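You operate a simulated robot arm through the tools that you are given. There is no shell and no other tool.

Carry out the task below with a simulated robot arm. There is one attempt and no reset: what you move stays moved.

TASK
Switch INHIBIT on for the blue card on the job label and move the blue plug to its socket.
Fine: the socket with the same number; blue switch to SET-UP first, back to RUN at the end; the plug in TEST stays. Where these are worked on the way, their far stop is far enough and under half their travel is too little: blue switch.

The check looks at the end state, three seconds after you hand in, the way a careful person would. Anything else that was tipped, shoved, dropped, spilled or broken makes it a failure.

THE ROBOT
A 6-joint arm with a two-finger gripper, fixed in place. Base frame: the origin is at the foot of the arm, x ahead of it, y to its left, z up. Units: mm, degrees, N and s.
Its first joint turns from -166.0 to 166.0 degrees. Payload 2.45 kg.
The TCP is the grasp point between the finger pads, 20 mm short of the fingertips. In the tool frame z runs along the fingers and y along their closing line. The gripper opens to 140 mm. The gripper's body begins 168 mm behind the TCP.
Orientation is that of the tool frame in the base frame, as a unit quaternion [w, x, y, z]. With the fingers straight down and closing along the base's y, the tool's x points along the base's -x, its y along +y and its z along -z.

THE INTERFACE
- The arm moves only by the tool nudge_tool. Its argument "steps" is a list of rows, each a list of 7 numbers: the turn, a rotation vector about the base's x, y, z in units of 8 degrees (1.0 is 8 degrees), then the shift along the base's x, y, z in units of 30 mm (1.0 is 30 mm), then the closure, from 0 (fully open) to 1 (shut). In form: [[ax, ay, az, dx, dy, dz, jaw], ...]. A call has 1 to 20 rows; each row shifts and turns the commanded pose from where the row before left it. A call with a number of a shift or a turn outside -1 to 1 is refused whole. Each row takes 0.2 s and may step no farther than 50 mm and 8.6 degrees from the row before; otherwise, or with a gripper value out of range, the whole call is refused. A pose out of reach is approached as far as the arm can. The call stops where the force on the tool passes 50 N (or 10 N more than at its start, if that is more) or the arm is blocked; 0.2 s more then pass. The fingers move at their own pace (about 45 mm/s each) and stop on an object; they squeeze with about 29 N. The grip force told is the motor's: it shows also when the fingers shut on nothing. Time passes only in rows, and 0.2 s behind the last, so rows that do not move let the fingers close. It gives the time, the measured TCP pose, the force on the tool (base axes), the opening and the grip force at its end, in the units of the frame above (readings bear some noise), with the torque about the TCP (base axes, N m) and any sound that the robot's microphone picked up.
- Cameras (640 x 400 px; columns grow to the right, rows downward): "scene" is fixed at [224.1, -649.6, 1155.7]; the picture's right is [0.86, -0.51, 0.00], its down [-0.17, -0.29, -0.94] and it looks along [0.48, 0.81, -0.34] (base axes); focal length 345 px, centre (320, 200). "wrist" rides on the gripper at [78, 11, -209] in the tool frame; the picture's right is [-0.14, 0.99, 0.00], its down [-0.92, -0.13, -0.37] and it looks along [-0.37, -0.05, 0.93] (tool axes); focal length 280 px, centre (320, 200). There is no depth. A picture from a camera that has moved, and an enlarged one, comes with that camera's place and axes in the base frame and with its lens. The place of the scene camera against the robot may be out by one fixed shift of up to 12 mm in any direction.
- grab_frame(camera): a new picture of that camera. It takes no simulated time.
- inspect(camera, box): a new picture of the part [left, top, right, bottom] of that camera's present view, enlarged. It takes no simulated time.
- close_job(): hands the job in; it is judged then, once.

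Places have to be worked out from the pictures, the camera data and where the tool is seen. Open the gripper and draw the arm clear of the work before you hand the job in, unless the task says otherwise.

The tools are called after ">>>" as a command line: name --pt "numbers of a row" for each row, then --argument value for the rest, lists and objects as JSON in quotes. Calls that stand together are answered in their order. nudge_tool: Moves the arm, as the interface text tells. Its arguments: {"type":"object","properties":{"steps":{"type":"array","items":{"type":"array","items":{"type":"number"}}}},"required":["steps"]} The other tools are called the same way: grab_frame (camera) takes a picture; inspect (camera, box) takes an enlarged picture of a part of a camera's view; close_job () hands the job in.

At the start:

```text
clock: 0.0
position: [575.0, 580.5, 1012.2]
tcp_rot: [0.0, 0.0, 1.0, 0.0]
force: [-0.4, 1.4, -0.2]
torque: [0.01, 0.02, -0.02]
gripper_width: 140.1
grasp_force: 0.1
```

scene: 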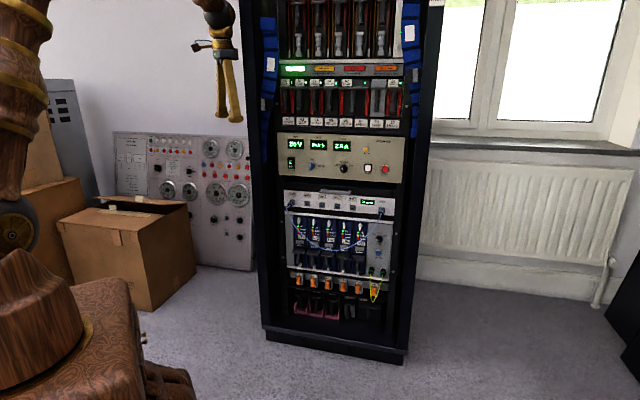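
wrist: 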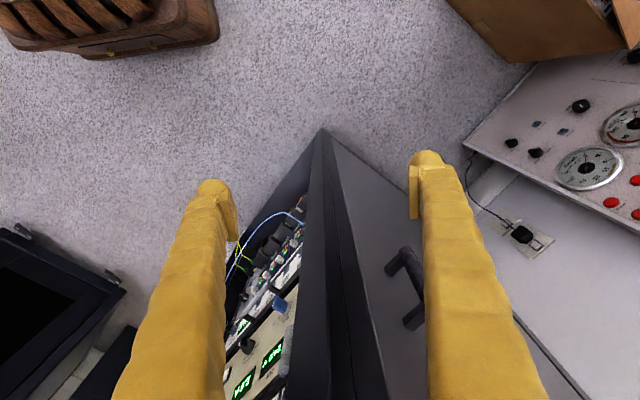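

I'll start by looking closely at the rack and its modules before moving anything.

>>> inspect --camera "scene" --box '[270, 180, 410, 340]'

>>> inspect --camera "scene" --box '[270, 0, 430, 190]'

>>> inspect --camera "scene" --box '[280, 185, 400, 260]'

>>> inspect --camera "scene" --box '[280, 255, 400, 325]'

```text
2.50 times, centred on (340, 260) of scene
camera zoom: at [224.1, -649.6, 1155.7], right [0.86, -0.51, 0.0], down [-0.17, -0.29, -0.94], along [0.48, 0.81, -0.34], focal length 862 px, centre (270, 50)
```

zoom: 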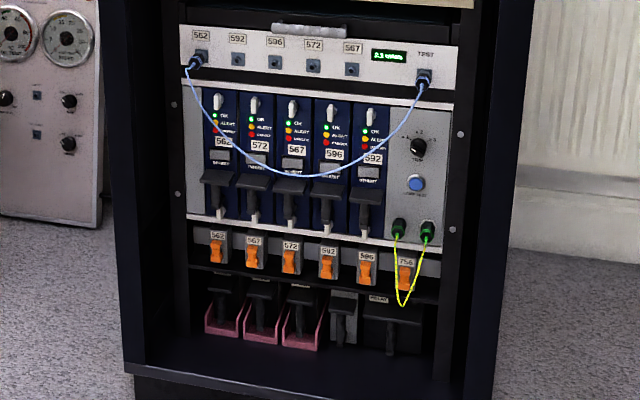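

```text
2.11 times, centred on (350, 95) of scene
camera zoom: at [224.1, -649.6, 1155.7], right [0.86, -0.51, 0.0], down [-0.17, -0.29, -0.94], along [0.48, 0.81, -0.34], focal length 726 px, centre (257, 421)
```

zoom: 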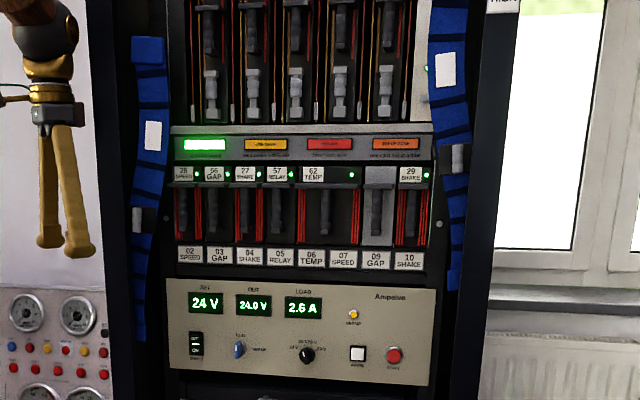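

```text
5.33 times, centred on (340, 222) of scene
camera zoom: at [224.1, -649.6, 1155.7], right [0.86, -0.51, 0.0], down [-0.17, -0.29, -0.94], along [0.48, 0.81, -0.34], focal length 1839 px, centre (213, 80)
```

zoom: 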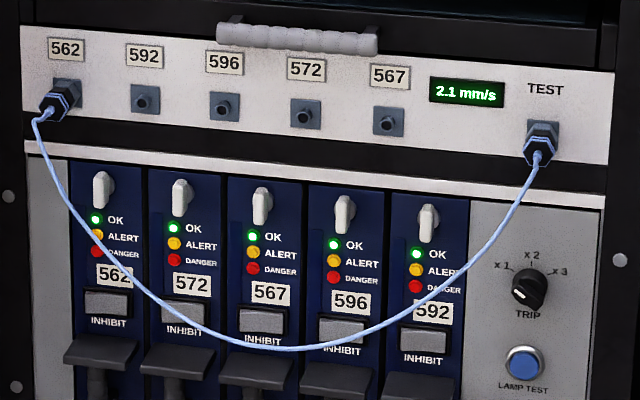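

```text
5.33 times, centred on (340, 290) of scene
camera zoom: at [224.1, -649.6, 1155.7], right [0.86, -0.51, 0.0], down [-0.17, -0.29, -0.94], along [0.48, 0.81, -0.34], focal length 1839 px, centre (213, -280)
```

zoom: 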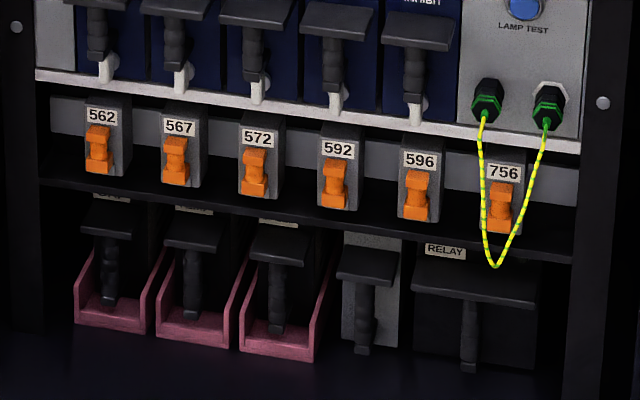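

>>> inspect --camera "scene" --box '[275, 130, 405, 185]'

>>> inspect --camera "scene" --box '[395, 0, 455, 40]'

>>> inspect --camera "scene" --box '[270, 55, 410, 135]'

>>> inspect --camera "scene" --box '[30, 60, 270, 210]'

>>> inspect --camera "wrist" --box '[200, 200, 340, 400]'

```text
4.92 times, centred on (340, 158) of scene
camera zoom: at [224.1, -649.6, 1155.7], right [0.86, -0.51, 0.0], down [-0.17, -0.29, -0.94], along [0.48, 0.81, -0.34], focal length 1698 px, centre (222, 409)
```

zoom: 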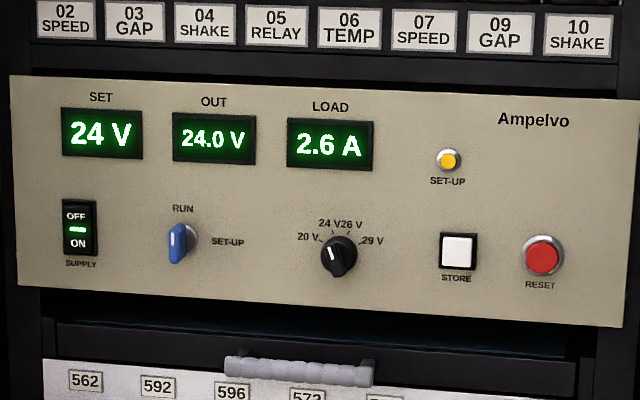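

```text
10.00 times, centred on (425, 20) of scene
camera zoom: at [224.1, -649.6, 1155.7], right [0.86, -0.51, 0.0], down [-0.17, -0.29, -0.94], along [0.48, 0.81, -0.34], focal length 3448 px, centre (-730, 2000)
```

zoom: 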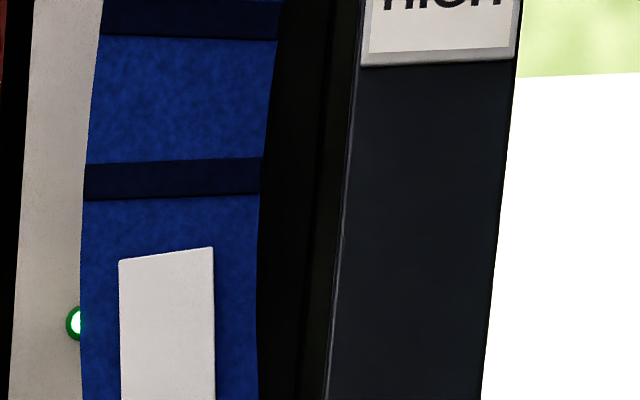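

```text
4.57 times, centred on (340, 95) of scene
camera zoom: at [224.1, -649.6, 1155.7], right [0.86, -0.51, 0.0], down [-0.17, -0.29, -0.94], along [0.48, 0.81, -0.34], focal length 1576 px, centre (229, 680)
```

zoom: 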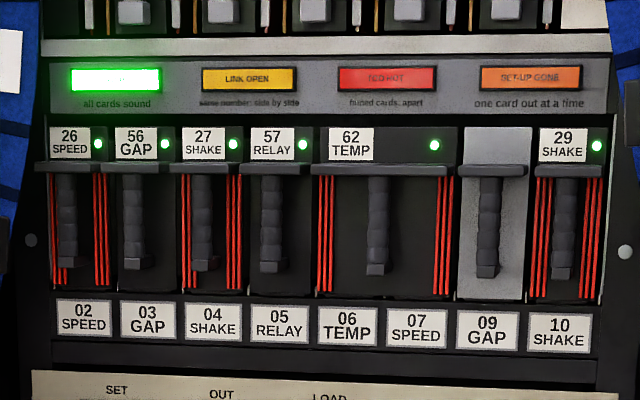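

```text
2.67 times, centred on (150, 135) of scene
camera zoom: at [224.1, -649.6, 1155.7], right [0.86, -0.51, 0.0], down [-0.17, -0.29, -0.94], along [0.48, 0.81, -0.34], focal length 920 px, centre (773, 373)
```

zoom: 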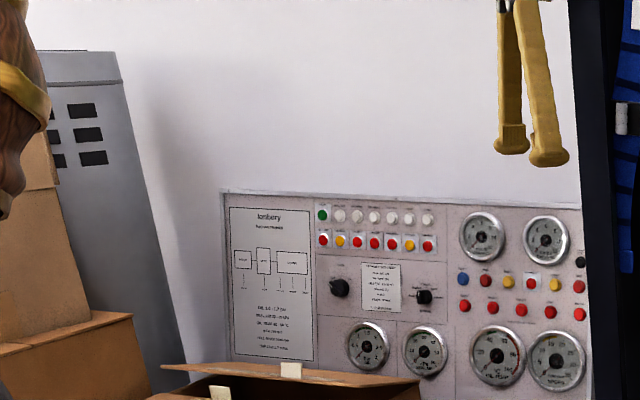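

```text
2.00 times, centred on (270, 300) of wrist
camera zoom: at [498.1, 591.0, 1220.5], right [0.14, 0.99, 0.0], down [0.92, -0.13, 0.37], along [0.37, -0.05, -0.93], focal length 561 px, centre (420, 0)
```

zoom: 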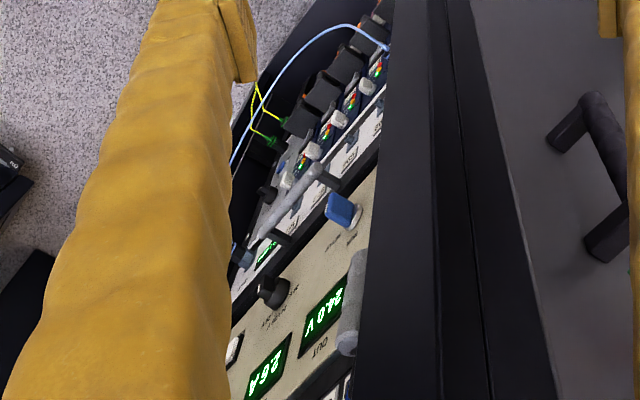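

The job label isn't in view yet; the rack front faces roughly (-0.7,-0.7) about 1 m from the base. I move back and away from the rack while turning the tool 45° about z, so I can then tilt the wrist camera at the rack front.

>>> nudge_tool --pt "0 0 0.433 0.06 -1 0 0" --pt "0 0 0.433 0.06 -1 0 0" --pt "0 0 0.433 0.06 -1 0 0" --pt "0 0 0.433 0.06 -1 0 0" --pt "0 0 0.433 0.06 -1 0 0" --pt "0 0 0.433 0.06 -1 0 0" --pt "0 0 0.433 0.06 -1 0 0" --pt "0 0 0.433 0.06 -1 0 0" --pt "0 0 0.433 0.06 -1 0 0" --pt "0 0 0.433 0.06 -1 0 0" --pt "0 0 0.433 0.06 -1 0 0" --pt "0 0 0.433 0.06 -1 0 0" --pt "0 0 0.433 0.06 -1 0 0"

```text
clock: 2.8
position: [599.3, 190.0, 1011.8]
tcp_rot: [0.001, -0.383, 0.924, 0.001]
force: [-0.2, -0.2, 0.6]
torque: [0.03, -0.01, -0.03]
gripper_width: 140.1
grasp_force: 0.0
```

The tool is now at (599,190,1012), rotated 45°. Next I tilt it to horizontal, pointing at the rack.

>>> nudge_tool --pt "0.7071 -0.7071 0 0 0 0 0" --pt "0.7071 -0.7071 0 0 0 0 0" --pt "0.7071 -0.7071 0 0 0 0 0" --pt "0.7071 -0.7071 0 0 0 0 0" --pt "0.7071 -0.7071 0 0 0 0 0" --pt "0.7071 -0.7071 0 0 0 0 0" --pt "0.7071 -0.7071 0 0 0 0 0" --pt "0.7071 -0.7071 0 0 0 0 0" --pt "0.7071 -0.7071 0 0 0 0 0" --pt "0.7071 -0.7071 0 0 0 0 0" --pt "0.7071 -0.7071 0 0 0 0 0" --pt "0.1768 -0.1768 0 0 0 0 0"

>>> grab_frame --camera "wrist"

>>> grab_frame --camera "scene"

```text
clock: 5.4
position: [700.3, 182.0, 1059.0]
tcp_rot: [0.654, -0.271, 0.652, 0.272]
force: [0.7, 0.8, 0.2]
torque: [0.03, 0.03, -0.03]
gripper_width: 140.0
grasp_force: 0.0
out of reach, approached as far as the arm can: row 7, 8, 9, 10, 11
```

```text
taken
camera wrist: at [545.4, 42.2, 980.3], right [-0.7, 0.7, 0.14], down [-0.17, -0.35, 0.92], along [0.69, 0.62, 0.37], focal length 280 px, centre (320, 200)
```

wrist: 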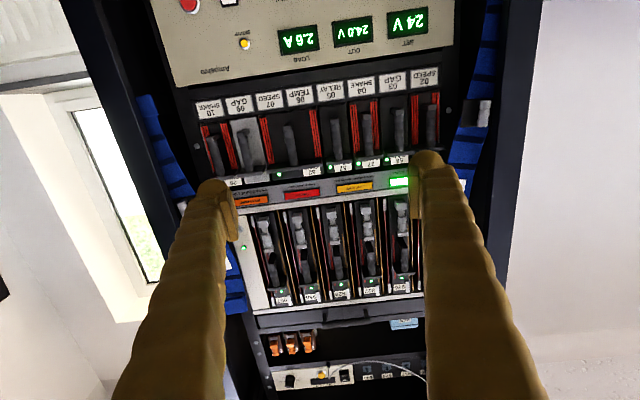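

```text
taken
```

scene: 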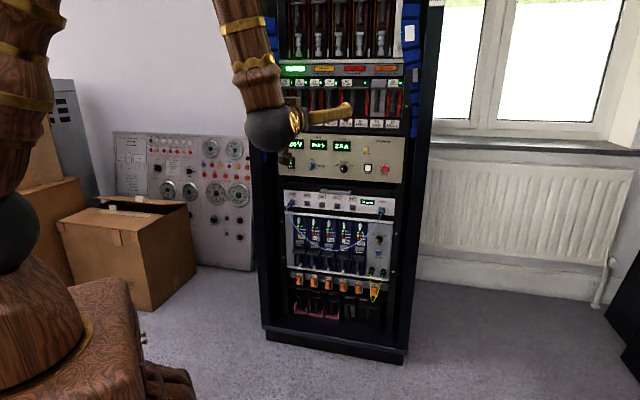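

The wrist image is upside down (camera below the tool). I see a label at (404,323); I zoom in on it and the rest of the rack's top.

>>> inspect --camera "wrist" --box '[370, 305, 440, 350]'

>>> inspect --camera "wrist" --box '[240, 270, 440, 400]'

>>> inspect --camera "wrist" --box '[180, 90, 450, 270]'

```text
8.89 times, centred on (405, 328) of wrist
camera zoom: at [545.4, 42.2, 980.3], right [-0.7, 0.7, 0.14], down [-0.17, -0.35, 0.92], along [0.69, 0.62, 0.37], focal length 2492 px, centre (-436, -933)
```

zoom: 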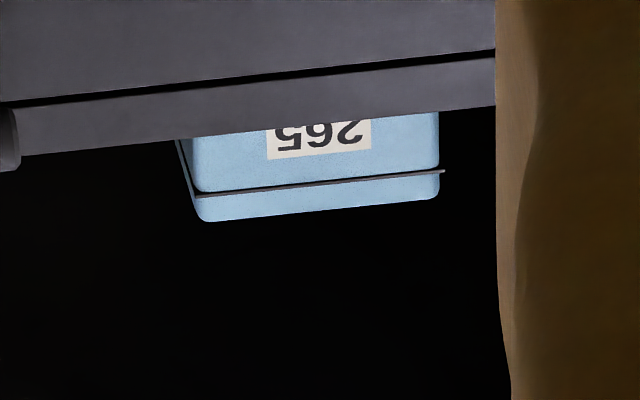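

```text
3.08 times, centred on (340, 335) of wrist
camera zoom: at [545.4, 42.2, 980.3], right [-0.7, 0.7, 0.14], down [-0.17, -0.35, 0.92], along [0.69, 0.62, 0.37], focal length 863 px, centre (258, -215)
```

zoom: 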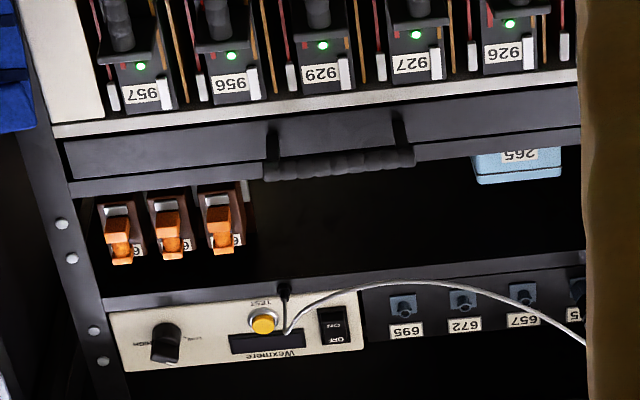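

```text
2.22 times, centred on (315, 180) of wrist
camera zoom: at [545.4, 42.2, 980.3], right [-0.7, 0.7, 0.14], down [-0.17, -0.35, 0.92], along [0.69, 0.62, 0.37], focal length 623 px, centre (331, 244)
```

zoom: 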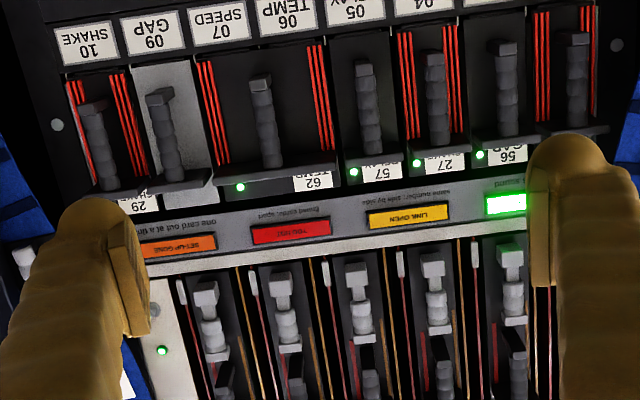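

No job label visible yet; the "HIGH" label on the right post (~(1155,211,1370)) is hidden behind a finger. I raise the tool and turn it toward the right post to read it.

>>> nudge_tool --pt "0 0 -0.5 0.5 -0.5 1 0" --pt "0 0 -0.5 0.5 -0.5 1 0" --pt "0 0 -0.5 0.5 -0.5 1 0" --pt "0 0 -0.5 0.5 -0.5 1 0"

>>> grab_frame --camera "wrist"

```text
clock: 6.4
position: [757.8, 123.7, 1176.6]
tcp_rot: [0.684, -0.177, 0.685, 0.178]
force: [-0.1, 0.5, -0.3]
torque: [-0.02, 0.03, -0.02]
gripper_width: 139.7
grasp_force: 0.1
```

```text
taken
camera wrist: at [569.6, 32.7, 1098.2], right [-0.48, 0.87, 0.14], down [-0.26, -0.29, 0.92], along [0.84, 0.4, 0.37], focal length 280 px, centre (320, 200)
```

wrist: 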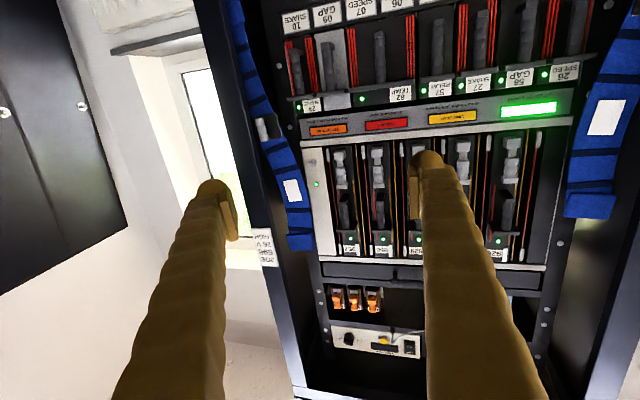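

The label on the right post is visible now at about (263,247). I enlarge it.

>>> inspect --camera "wrist" --box '[235, 225, 299, 270]'

>>> inspect --camera "wrist" --box '[300, 260, 440, 390]'

```text
8.89 times, centred on (267, 248) of wrist
camera zoom: at [569.6, 32.7, 1098.2], right [-0.48, 0.87, 0.14], down [-0.26, -0.29, 0.92], along [0.84, 0.4, 0.37], focal length 2492 px, centre (791, -222)
```

zoom: 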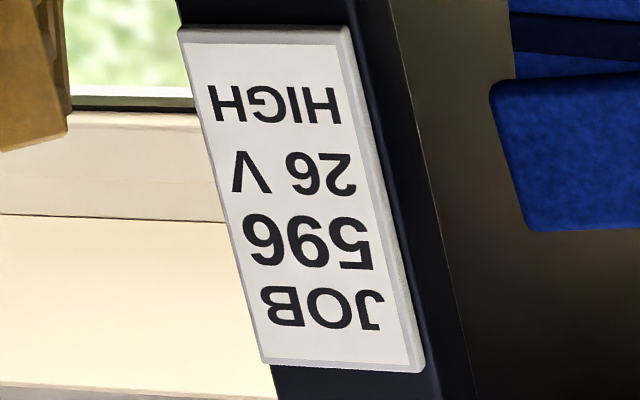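

```text
3.08 times, centred on (370, 325) of wrist
camera zoom: at [569.6, 32.7, 1098.2], right [-0.48, 0.87, 0.14], down [-0.26, -0.29, 0.92], along [0.84, 0.4, 0.37], focal length 863 px, centre (166, -185)
```

zoom: 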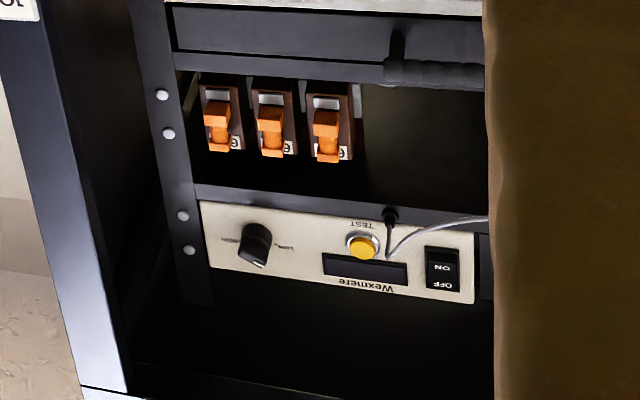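

The label reads JOB 596 (26 V, HIGH). So: card 596 and socket 596. Now I bring the tool down in front of the power-supply panel with the blue RUN/SET-UP switch for precise localisation.

>>> nudge_tool --pt "0 0 0.154 -0.195 0.51 -0.93 0" --pt "0 0 0.154 -0.195 0.51 -0.93 0" --pt "0 0 0.154 -0.195 0.51 -0.93 0" --pt "0 0 0.154 -0.195 0.51 -0.93 0" --pt "0 0 0.154 -0.195 0.51 -0.93 0" --pt "0 0 0.154 -0.195 0.51 -0.93 0" --pt "0 0 0.154 -0.195 0.51 -0.93 0" --pt "0 0 0.154 -0.195 0.51 -0.93 0" --pt "0 0 0.154 -0.195 0.51 -0.93 0" --pt "0 0 0.154 -0.195 0.51 -0.93 0" --pt "0 0 0.154 -0.195 0.51 -0.93 0" --pt "0 0 0.154 -0.195 0.51 -0.93 0" --pt "0 0 0.154 -0.195 0.51 -0.93 0"

>>> grab_frame --camera "wrist"

>>> grab_frame --camera "scene"

```text
clock: 9.2
position: [706.9, 284.3, 1013.2]
tcp_rot: [0.643, -0.263, 0.662, 0.282]
force: [-0.3, -0.3, -0.3]
torque: [0.01, -0.01, 0.01]
gripper_width: 139.8
grasp_force: 0.2
out of reach, approached as far as the arm can: row 4, 5, 6, 7, 8, 9, 10, 11, 12, 13
```

```text
taken
camera wrist: at [550.0, 144.9, 937.9], right [-0.7, 0.69, 0.17], down [-0.14, -0.36, 0.92], along [0.7, 0.62, 0.35], focal length 280 px, centre (320, 200)
```

wrist: 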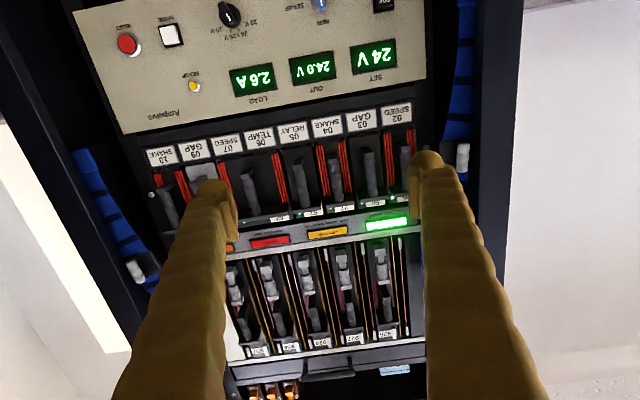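

```text
taken
```

scene: 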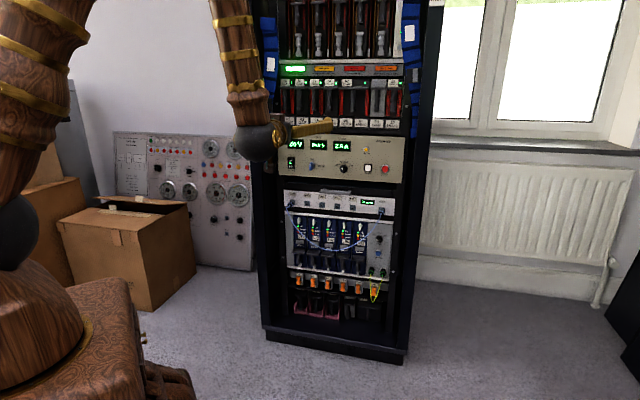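

The arm couldn't get lower with the wrist so close to the base, so I'll go closer to the panel first (about 130 mm off), correcting the slight orientation drift, then descend to the switch height (~z 830).

>>> nudge_tool --pt "-0.021 -0.051 -0.009 0.447 0.873 0 0" --pt "-0.021 -0.051 -0.009 0.447 0.873 0 0" --pt "-0.021 -0.051 -0.009 0.447 0.873 0 0" --pt "-0.021 -0.051 -0.009 0.447 0.873 0 0" --pt "-0.021 -0.051 -0.009 0.447 0.873 0 0" --pt "0 0 0 0 0 -1 0" --pt "0 0 0 0 0 -1 0" --pt "0 0 0 0 0 -1 0" --pt "0 0 0 0 0 -1 0"

>>> grab_frame --camera "wrist"

>>> grab_frame --camera "scene"

```text
clock: 11.2
position: [840.3, 395.6, 978.4]
tcp_rot: [0.655, -0.273, 0.65, 0.272]
force: [0.5, -0.5, 0.0]
torque: [-0.03, -0.02, -0.02]
gripper_width: 139.8
grasp_force: 0.0
out of reach, approached as far as the arm can: row 1, 2, 3, 4, 5, 6, 7, 8, 9
```

```text
taken
camera wrist: at [685.2, 255.1, 898.0], right [-0.71, 0.69, 0.13], down [-0.17, -0.35, 0.92], along [0.69, 0.63, 0.37], focal length 280 px, centre (320, 200)
```

wrist: 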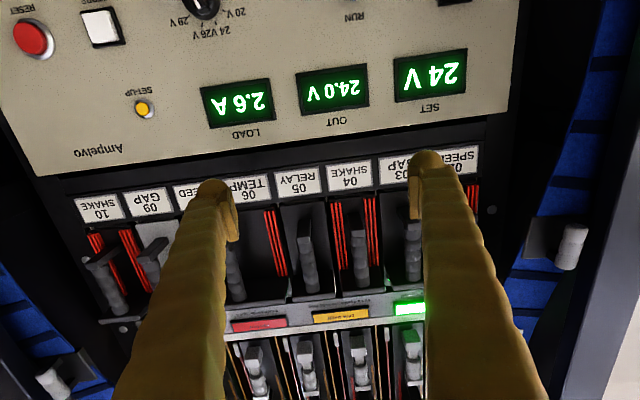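

```text
taken
```

scene: 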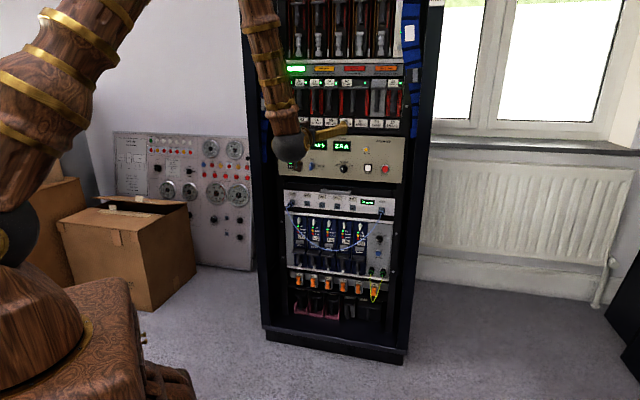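

The arm seems to sit against a wrist limit in this roll. I'll back off slightly and roll the tool about its axis (camera to the top), which should free the wrist and give an upright view.

>>> nudge_tool --pt "0.7071 0.7071 0 -0.4 -0.4 0.3 0.6" --pt "0.7071 0.7071 0 -0.4 -0.4 0.3 0.6" --pt "0.7071 0.7071 0 -0.4 -0.4 0.3 0.6" --pt "0.7071 0.7071 0 -0.4 -0.4 0.3 0.6" --pt "0.7071 0.7071 0 -0.4 -0.4 0.3 0.6" --pt "0.7071 0.7071 0 -0.4 -0.4 0.3 0.6"

>>> grab_frame --camera "scene"

```text
clock: 12.6
position: [765.1, 323.9, 1033.0]
tcp_rot: [0.501, 0.011, 0.705, 0.502]
force: [-0.3, 0.2, -0.2]
torque: [-0.02, 0.03, -0.04]
gripper_width: 56.0
grasp_force: 0.0
```

```text
taken
```

scene: 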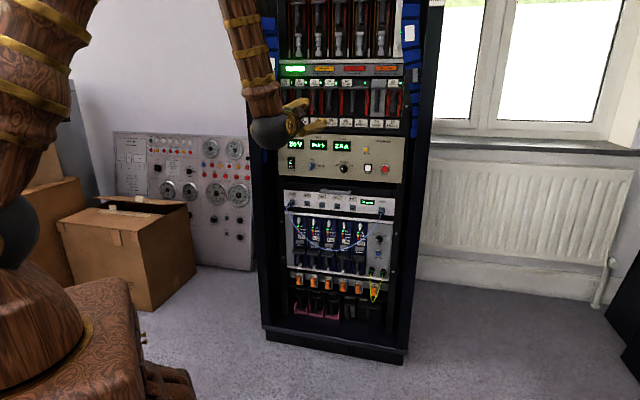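

The roll worked without hitting limits. Continuing the roll so the camera ends on top (180° total).

>>> nudge_tool --pt "0.7071 0.7071 0 0 0 0 0.6" --pt "0.7071 0.7071 0 0 0 0 0.6" --pt "0.7071 0.7071 0 0 0 0 0.6" --pt "0.7071 0.7071 0 0 0 0 0.6" --pt "0.7071 0.7071 0 0 0 0 0.6" --pt "0.7071 0.7071 0 0 0 0 0.6" --pt "0.7071 0.7071 0 0 0 0 0.6" --pt "0.7071 0.7071 0 0 0 0 0.6" --pt "0.7071 0.7071 0 0 0 0 0.6" --pt "0.7071 0.7071 0 0 0 0 0.6" --pt "0.7071 0.7071 0 0 0 0 0.6" --pt "0.7071 0.7071 0 0 0 0 0.6" --pt "0.7071 0.7071 0 0 0 0 0.6" --pt "0.7071 0.7071 0 0 0 0 0.6" --pt "0.7071 0.7071 0 0 0 0 0.6" --pt "0.7071 0.7071 0 0 0 0 0.6" --pt "0.3536 0.3536 0 0 0 0 0.6"

>>> grab_frame --camera "wrist"

```text
clock: 16.2
position: [767.5, 325.4, 1031.8]
tcp_rot: [-0.26, 0.653, 0.284, 0.652]
force: [0.2, 0.2, -0.3]
torque: [0.01, 0.0, 0.0]
gripper_width: 56.1
grasp_force: 0.1
```

```text
taken
camera wrist: at [627.3, 171.9, 1113.8], right [0.71, -0.7, -0.11], down [-0.34, -0.2, -0.92], along [0.62, 0.68, -0.38], focal length 280 px, centre (320, 200)
```

wrist: 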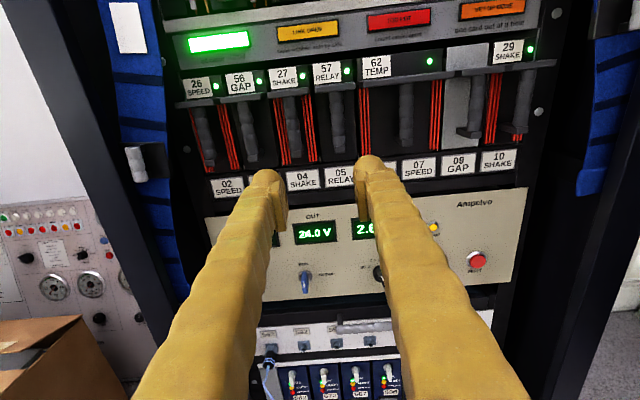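

Now I have an upright close view: panel plane runs ~44–45° with the blue switch at about (845,469,825). I correct the small roll error and descend to about 120 mm in front of the switch.

>>> nudge_tool --pt "0.0326 0.012 -0.01 0.04 0.367 -0.94 0.3" --pt "0.0326 0.012 -0.01 0.04 0.367 -0.94 0.3" --pt "0.0326 0.012 -0.01 0.04 0.367 -0.94 0.3" --pt "0.0326 0.012 -0.01 0.04 0.367 -0.94 0.3" --pt "0.0326 0.012 -0.01 0.04 0.367 -0.94 0.3" --pt "0.0326 0.012 -0.01 0.04 0.367 -0.94 0.3" --pt "0.0326 0.012 -0.01 0.04 0.367 -0.94 0.3"

>>> grab_frame --camera "wrist"

>>> grab_frame --camera "scene"

```text
clock: 17.8
position: [774.1, 402.4, 833.0]
tcp_rot: [-0.268, 0.654, 0.27, 0.654]
force: [-0.1, 0.0, 0.7]
torque: [0.02, -0.02, -0.01]
gripper_width: 97.9
grasp_force: 0.0
```

```text
taken
camera wrist: at [634.2, 247.3, 911.0], right [0.7, -0.7, -0.13], down [-0.35, -0.17, -0.92], along [0.62, 0.69, -0.37], focal length 280 px, centre (320, 200)
```

wrist: 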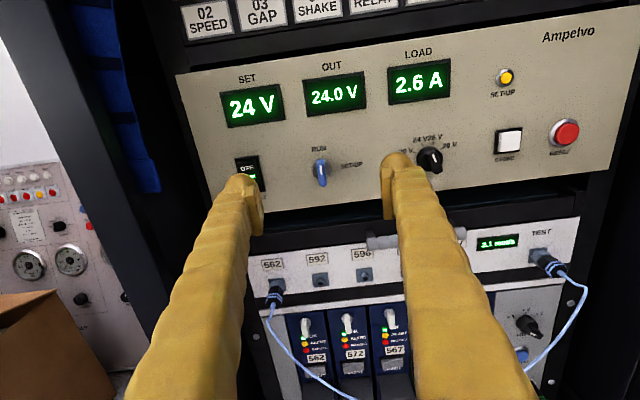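

```text
taken
```

scene: 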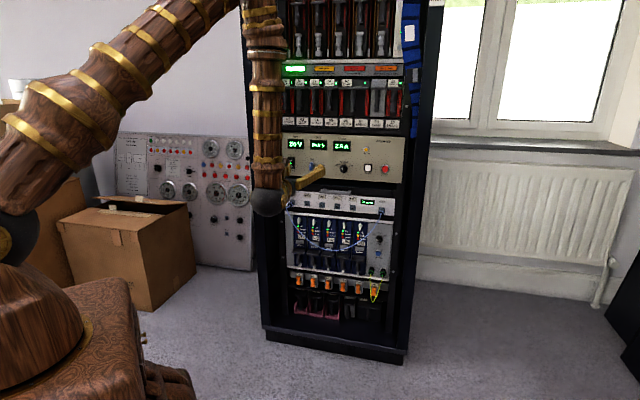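

Good: reachable, and orientation is within 0.3°. I zoom into the blue switch and the socket strip to pin down positions.

>>> inspect --camera "wrist" --box '[270, 130, 390, 205]'

>>> inspect --camera "wrist" --box '[240, 220, 400, 400]'

>>> inspect --camera "wrist" --box '[170, 0, 640, 294]'

```text
5.33 times, centred on (330, 168) of wrist
camera zoom: at [634.2, 247.3, 911.0], right [0.7, -0.7, -0.13], down [-0.35, -0.17, -0.92], along [0.62, 0.69, -0.37], focal length 1495 px, centre (267, 373)
```

zoom: 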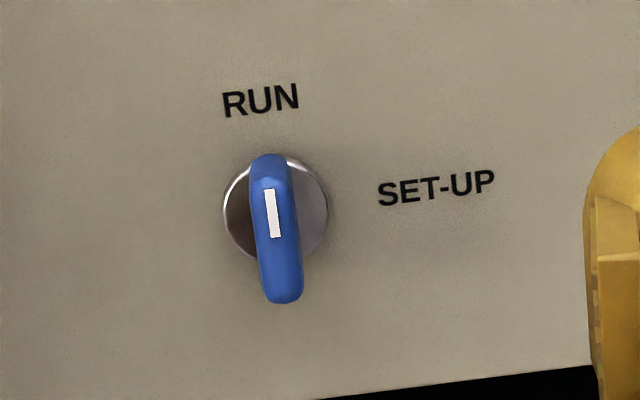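

```text
2.22 times, centred on (320, 310) of wrist
camera zoom: at [634.2, 247.3, 911.0], right [0.7, -0.7, -0.13], down [-0.35, -0.17, -0.92], along [0.62, 0.69, -0.37], focal length 623 px, centre (320, -44)
```

zoom: 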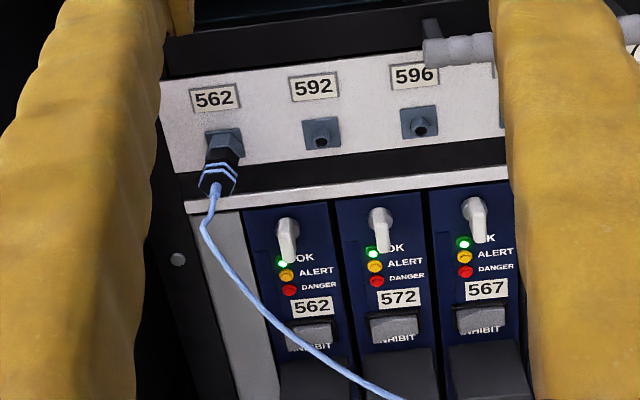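

```text
1.36 times, centred on (405, 147) of wrist
camera zoom: at [634.2, 247.3, 911.0], right [0.7, -0.7, -0.13], down [-0.35, -0.17, -0.92], along [0.62, 0.69, -0.37], focal length 382 px, centre (204, 272)
```

zoom: 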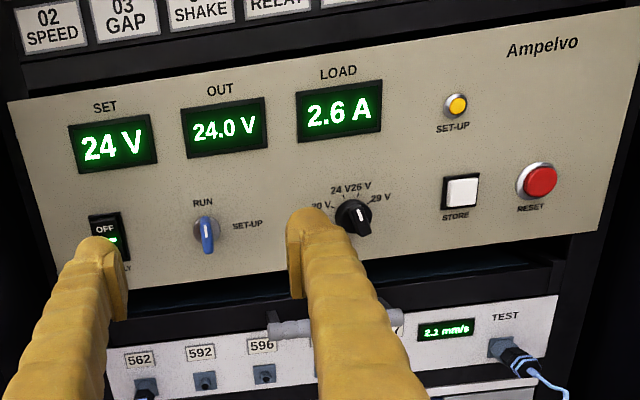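

>>> inspect --camera "wrist" --box '[160, 50, 256, 110]'

>>> inspect --camera "wrist" --box '[160, 170, 256, 230]'

>>> inspect --camera "wrist" --box '[544, 130, 640, 190]'

>>> inspect --camera "wrist" --box '[544, 0, 640, 60]'

```text
6.67 times, centred on (208, 80) of wrist
camera zoom: at [634.2, 247.3, 911.0], right [0.7, -0.7, -0.13], down [-0.35, -0.17, -0.92], along [0.62, 0.69, -0.37], focal length 1869 px, centre (1067, 1000)
```

zoom: 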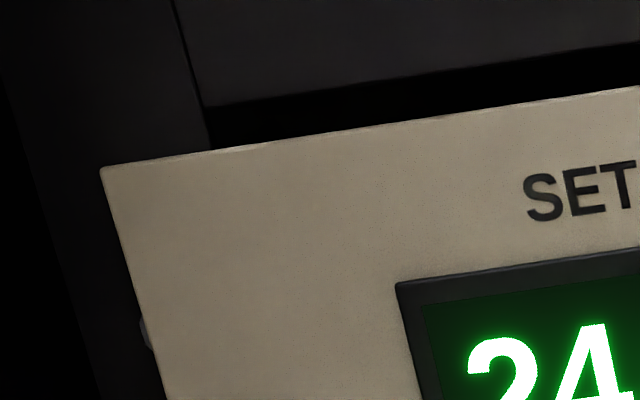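

```text
6.67 times, centred on (208, 200) of wrist
camera zoom: at [634.2, 247.3, 911.0], right [0.7, -0.7, -0.13], down [-0.35, -0.17, -0.92], along [0.62, 0.69, -0.37], focal length 1869 px, centre (1067, 200)
```

zoom: 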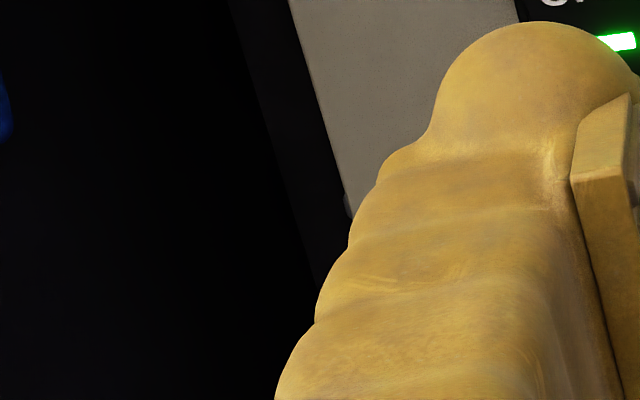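

```text
6.67 times, centred on (592, 160) of wrist
camera zoom: at [634.2, 247.3, 911.0], right [0.7, -0.7, -0.13], down [-0.35, -0.17, -0.92], along [0.62, 0.69, -0.37], focal length 1869 px, centre (-1493, 467)
```

zoom: 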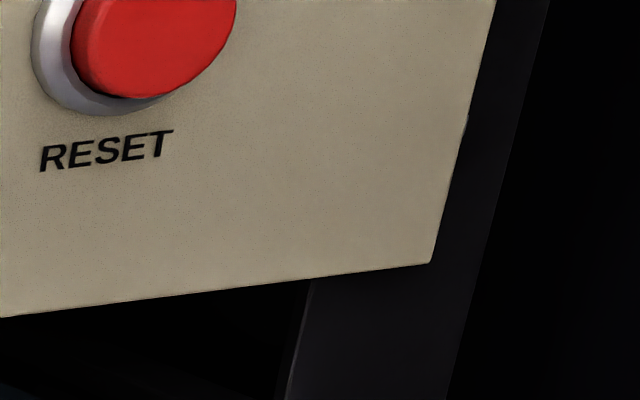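

```text
6.67 times, centred on (592, 30) of wrist
camera zoom: at [634.2, 247.3, 911.0], right [0.7, -0.7, -0.13], down [-0.35, -0.17, -0.92], along [0.62, 0.69, -0.37], focal length 1869 px, centre (-1493, 1333)
```

zoom: 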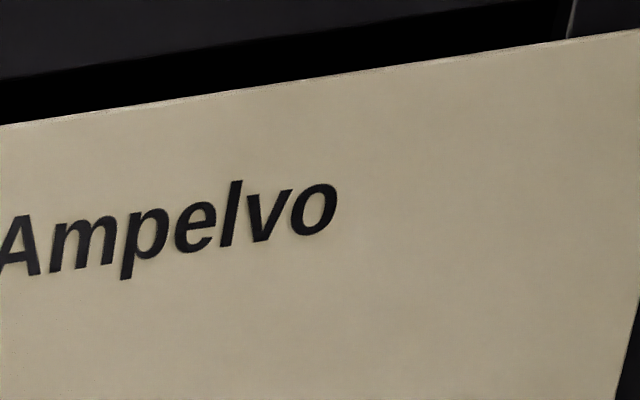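

Geometry is consistent (panel plumb, yaw ≈45°). The switch axis meets the panel at about (856,482,821); the blue wing is ~8 mm wide, ~27 mm long, protruding ~23 mm. I move in to about 60 mm off the panel with jaws at ~55 mm and look again.

>>> nudge_tool --pt "0 0 0.035 0.44 0.41 -0.133 0.55" --pt "0 0 0 0.44 0.41 -0.133 0.6" --pt "0 0 0 0.44 0.41 -0.133 0.6" --pt "0 0 0 0 0 0 0.6" --pt "0 0 0 0 0 0 0.6"

>>> grab_frame --camera "wrist"

>>> inspect --camera "wrist" --box '[240, 100, 400, 200]'

>>> inspect --camera "scene" --box '[270, 120, 410, 208]'

```text
clock: 19.0
position: [813.8, 439.8, 821.8]
tcp_rot: [-0.269, 0.654, 0.272, 0.653]
force: [-0.2, 0.6, 0.3]
torque: [-0.01, 0.04, 0.03]
gripper_width: 56.0
grasp_force: 0.0
```

```text
taken
camera wrist: at [674.4, 284.3, 900.4], right [0.7, -0.7, -0.14], down [-0.35, -0.17, -0.92], along [0.62, 0.69, -0.37], focal length 280 px, centre (320, 200)
```

wrist: 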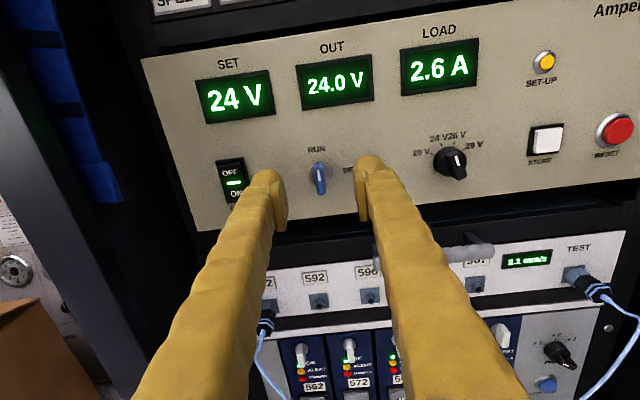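

```text
4.00 times, centred on (320, 150) of wrist
camera zoom: at [674.4, 284.3, 900.4], right [0.7, -0.7, -0.14], down [-0.35, -0.17, -0.92], along [0.62, 0.69, -0.37], focal length 1122 px, centre (320, 400)
```

zoom: 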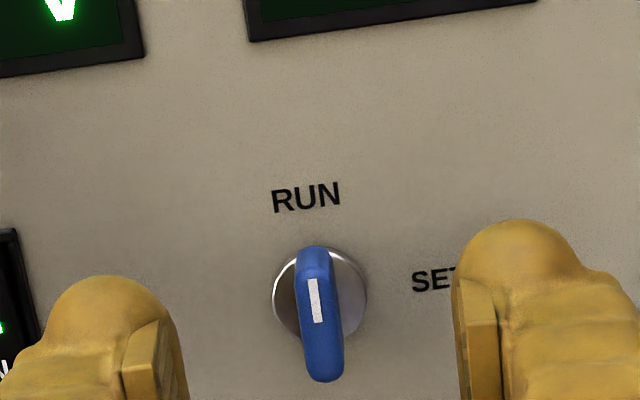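

```text
4.55 times, centred on (340, 164) of scene
camera zoom: at [224.1, -649.6, 1155.7], right [0.86, -0.51, 0.0], down [-0.17, -0.29, -0.94], along [0.48, 0.81, -0.34], focal length 1567 px, centre (229, 364)
```

zoom: 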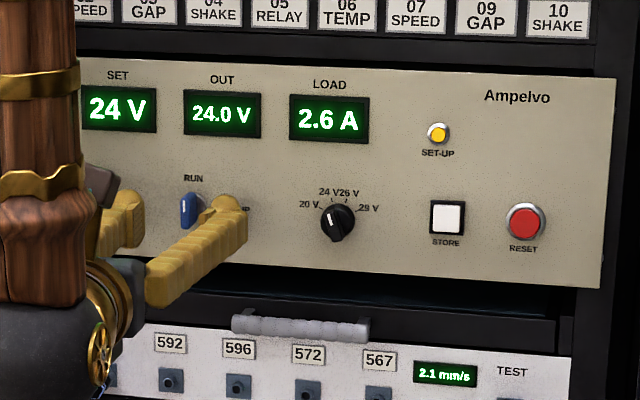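

The jaws are centred on the knob (offset <1–2 mm). I advance 30 mm so the tips straddle the wing, then check.

>>> nudge_tool --pt "0 0 0 0.3536 0.3536 -0.02 0.6" --pt "0 0 0 0.3536 0.3536 0 0.6" --pt "0 0 0 0 0 0 0.6"

>>> inspect --camera "wrist" --box '[240, 110, 400, 210]'

>>> inspect --camera "scene" --box '[280, 140, 360, 190]'

```text
clock: 19.8
position: [836.4, 461.0, 822.3]
tcp_rot: [-0.27, 0.653, 0.272, 0.653]
force: [-0.5, 0.8, 0.4]
torque: [0.02, -0.02, 0.0]
gripper_width: 56.0
grasp_force: 0.1
```

```text
4.00 times, centred on (320, 160) of wrist
camera zoom: at [696.1, 306.1, 900.7], right [0.7, -0.7, -0.13], down [-0.35, -0.17, -0.92], along [0.62, 0.69, -0.37], focal length 1122 px, centre (320, 360)
```

zoom: 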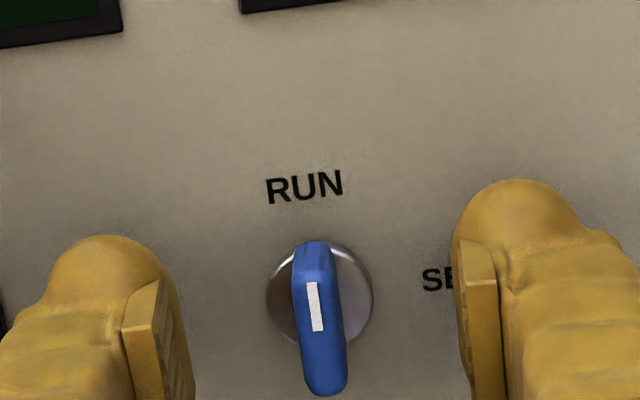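

```text
8.00 times, centred on (320, 165) of scene
camera zoom: at [224.1, -649.6, 1155.7], right [0.86, -0.51, 0.0], down [-0.17, -0.29, -0.94], along [0.48, 0.81, -0.34], focal length 2758 px, centre (320, 480)
```

zoom: 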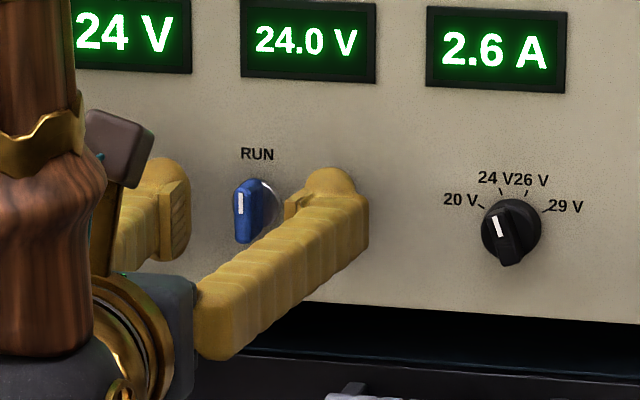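

The wing sits between the fingertips with ~11 mm overlap. I go 4 mm deeper, lower 1 mm and close on it.

>>> nudge_tool --pt "0 0 0 0.09 0.095 -0.04 0.6" --pt "0 0 0 0 0 0 0.9" --pt "0 0 0 0 0 0 1" --pt "0 0 0 0 0 0 1" --pt "0 0 0 0 0 0 1" --pt "0 0 0 0 0 0 1"

>>> inspect --camera "wrist" --box '[240, 110, 400, 210]'

>>> inspect --camera "scene" --box '[280, 140, 360, 190]'

```text
clock: 21.2
position: [838.9, 463.5, 820.8]
tcp_rot: [-0.269, 0.654, 0.272, 0.653]
force: [0.2, 6.0, -1.5]
torque: [0.05, 0.03, 0.04]
gripper_width: 8.0
grasp_force: 36.1
```

```text
4.00 times, centred on (320, 160) of wrist
camera zoom: at [698.9, 308.7, 899.1], right [0.7, -0.7, -0.13], down [-0.35, -0.17, -0.92], along [0.62, 0.69, -0.37], focal length 1122 px, centre (320, 360)
```

zoom: 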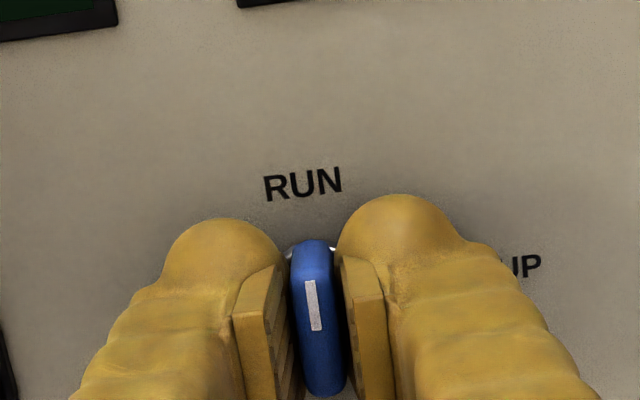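

```text
8.00 times, centred on (320, 165) of scene
camera zoom: at [224.1, -649.6, 1155.7], right [0.86, -0.51, 0.0], down [-0.17, -0.29, -0.94], along [0.48, 0.81, -0.34], focal length 2758 px, centre (320, 480)
```

zoom: 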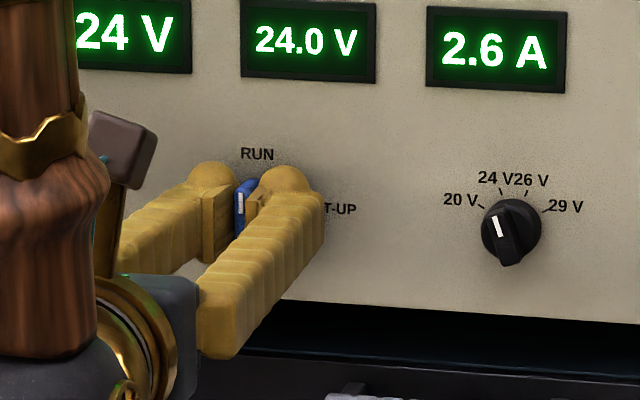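

Gripped at 8.0 mm width. Now I turn clockwise about the tool axis, first 24° to confirm it follows.

>>> nudge_tool --pt "0.7071 0.7071 0 0 0 0 1" --pt "0.7071 0.7071 0 0 0 0 1" --pt "0.7071 0.7071 0 0 0 0 1"

>>> inspect --camera "scene" --box '[280, 140, 360, 190]'

```text
clock: 22.0
position: [838.2, 464.0, 820.8]
tcp_rot: [-0.402, 0.695, 0.131, 0.581]
force: [-12.8, 21.6, 0.9]
torque: [-0.06, -0.02, 0.26]
gripper_width: 8.0
grasp_force: 36.1
```

```text
8.00 times, centred on (320, 165) of scene
camera zoom: at [224.1, -649.6, 1155.7], right [0.86, -0.51, 0.0], down [-0.17, -0.29, -0.94], along [0.48, 0.81, -0.34], focal length 2758 px, centre (320, 480)
```

zoom: 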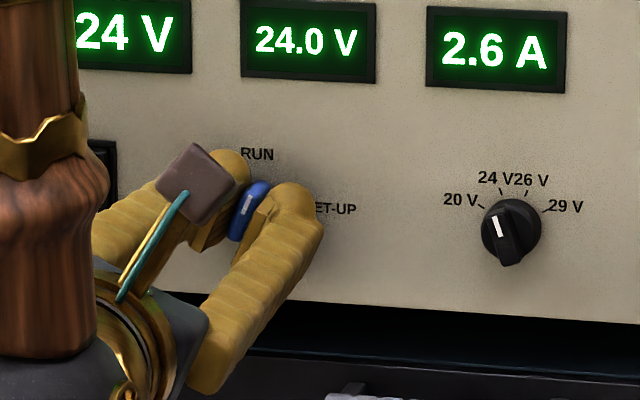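

The knob follows. There's a ~24 N sideways reaction toward the left, so I trim the tool 1.5 mm left while continuing the turn.

>>> nudge_tool --pt "0 0 0 -0.035 0.035 0 1" --pt "0.7071 0.7071 0 0 0 0 1" --pt "0.7071 0.7071 0 0 0 0 1"

```text
clock: 22.8
position: [837.3, 464.8, 822.0]
tcp_rot: [-0.478, 0.706, 0.033, 0.521]
force: [6.2, 36.8, -1.9]
torque: [-0.04, -0.02, 0.19]
gripper_width: 8.1
grasp_force: 36.2
```

The reaction is still ~37 N; I test its direction with a 1 mm shift back right and 1 mm retreat before continuing.

>>> nudge_tool --pt "0 0 0 -0.024 -0.024 0 1" --pt "0 0 0 0 0 0 1"

```text
clock: 23.4
position: [836.9, 464.1, 820.6]
tcp_rot: [-0.477, 0.707, 0.032, 0.521]
force: [2.6, 40.8, 3.4]
torque: [-0.03, -0.02, 0.25]
gripper_width: 8.1
grasp_force: 36.4
```

Retreating didn't relieve it (it looks like a friction-limited pull along +n), so I move 2 mm in and 1 mm left instead.

>>> nudge_tool --pt "0 0 0 0.024 0.07 0 1" --pt "0 0 0 0 0 0 1"

```text
clock: 24.0
position: [837.2, 463.5, 822.1]
tcp_rot: [-0.477, 0.707, 0.032, 0.521]
force: [-36.8, -16.4, 19.6]
torque: [0.13, -0.19, 0.17]
gripper_width: 8.2
grasp_force: 36.0
```

Now it pushes the other way, i.e. just friction stiffness of ±1 mm. I'll release the jaws a little, to zero the stress, and look before re-gripping.

>>> nudge_tool --pt "0 0 0 -0.02 -0.02 0 0.85" --pt "0 0 0 0 0 0 0.85" --pt "0 0 0 0 0 0 0.85"

>>> inspect --camera "wrist" --box '[240, 110, 400, 210]'

>>> inspect --camera "scene" --box '[280, 140, 360, 190]'

```text
clock: 24.8
position: [837.5, 465.3, 821.2]
tcp_rot: [-0.478, 0.706, 0.033, 0.521]
force: [0.0, -0.2, -0.2]
torque: [0.01, 0.02, 0.0]
gripper_width: 21.2
grasp_force: 0.0
```

```text
4.00 times, centred on (320, 160) of wrist
camera zoom: at [731.2, 275.9, 873.9], right [0.48, -0.47, -0.74], down [-0.75, 0.22, -0.62], along [0.46, 0.85, -0.25], focal length 1122 px, centre (320, 360)
```

zoom: 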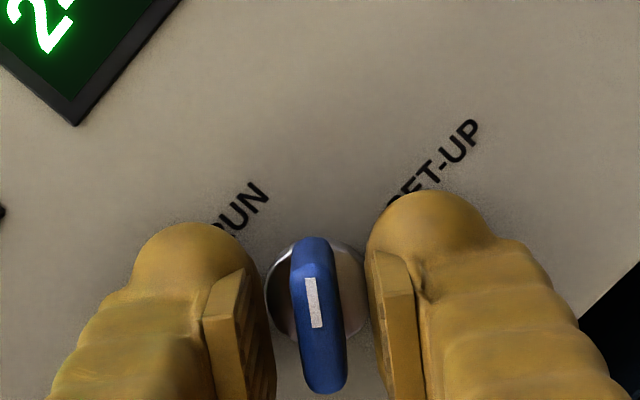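

```text
8.00 times, centred on (320, 165) of scene
camera zoom: at [224.1, -649.6, 1155.7], right [0.86, -0.51, 0.0], down [-0.17, -0.29, -0.94], along [0.48, 0.81, -0.34], focal length 2758 px, centre (320, 480)
```

zoom: 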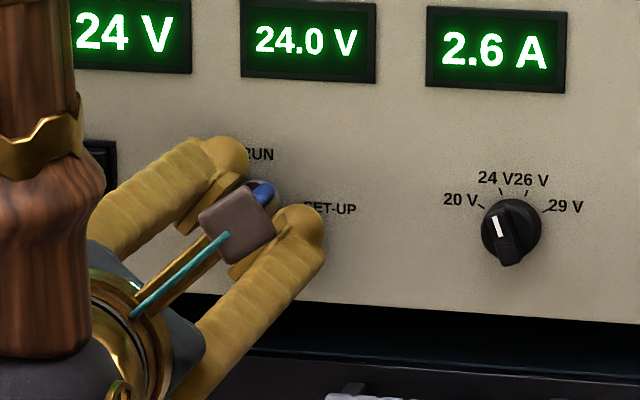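

Forces are zero, the wing stayed at 40° and is well centred. I re-grip and continue turning.

>>> nudge_tool --pt "0 0 0 0 0 0 1" --pt "0 0 0 0 0 0 1" --pt "0.7071 0.7071 0 0 0 0 1" --pt "0.7071 0.7071 0 0 0 0 1" --pt "0 0 0 0 0 0 1"

```text
clock: 26.0
position: [837.5, 465.2, 822.2]
tcp_rot: [-0.546, 0.704, -0.066, 0.45]
force: [7.6, 8.7, 3.4]
torque: [0.0, 0.01, 0.01]
gripper_width: 8.2
grasp_force: 36.3
```

Forces are low now (≈12 N). I continue the turn another ~34° toward the SET-UP stop.

>>> nudge_tool --pt "0.7071 0.7071 0 0 0 0 1" --pt "0.7071 0.7071 0 0 0 0 1" --pt "0.7071 0.7071 0 0 0 0 1" --pt "0.7071 0.7071 0 0 0 0 1" --pt "0.1768 0.1768 0 0 0 0 1"

>>> inspect --camera "scene" --box '[270, 120, 410, 208]'

>>> inspect --camera "wrist" --box '[220, 90, 420, 215]'

```text
clock: 27.2
position: [836.6, 466.0, 822.4]
tcp_rot: [0.655, -0.653, 0.267, -0.271]
force: [-12.8, -10.5, 8.3]
torque: [0.05, -0.08, 0.02]
gripper_width: 8.0
grasp_force: 36.1
stopped in row 5: the force on the tool passed its limit at 51 N (the readings are from after the stop); the commanded pose is now the measured one
```

```text
4.55 times, centred on (340, 164) of scene
camera zoom: at [224.1, -649.6, 1155.7], right [0.86, -0.51, 0.0], down [-0.17, -0.29, -0.94], along [0.48, 0.81, -0.34], focal length 1567 px, centre (229, 364)
```

zoom: 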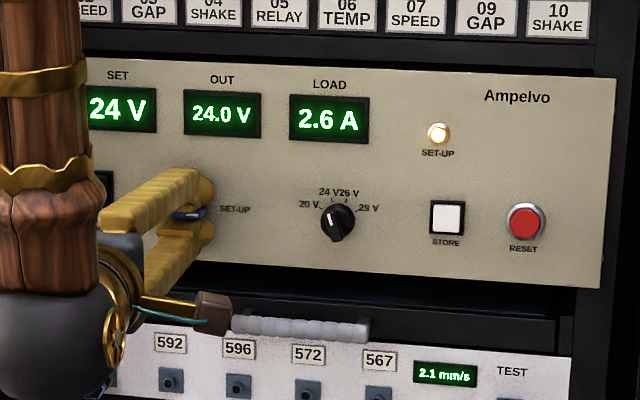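

```text
3.20 times, centred on (320, 152) of wrist
camera zoom: at [744.9, 262.5, 811.0], right [-0.09, 0.1, -0.99], down [-0.91, 0.39, 0.12], along [0.4, 0.92, 0.05], focal length 897 px, centre (320, 352)
```

zoom: 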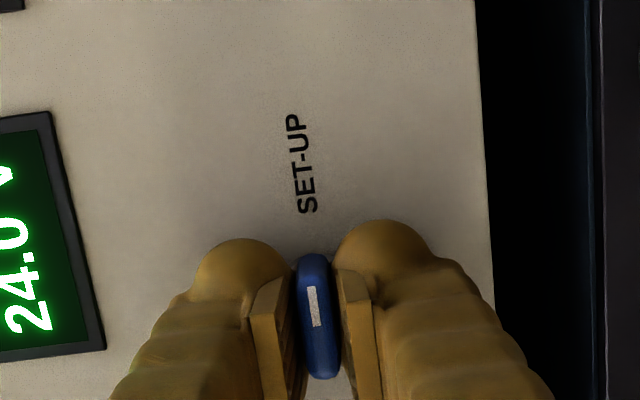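

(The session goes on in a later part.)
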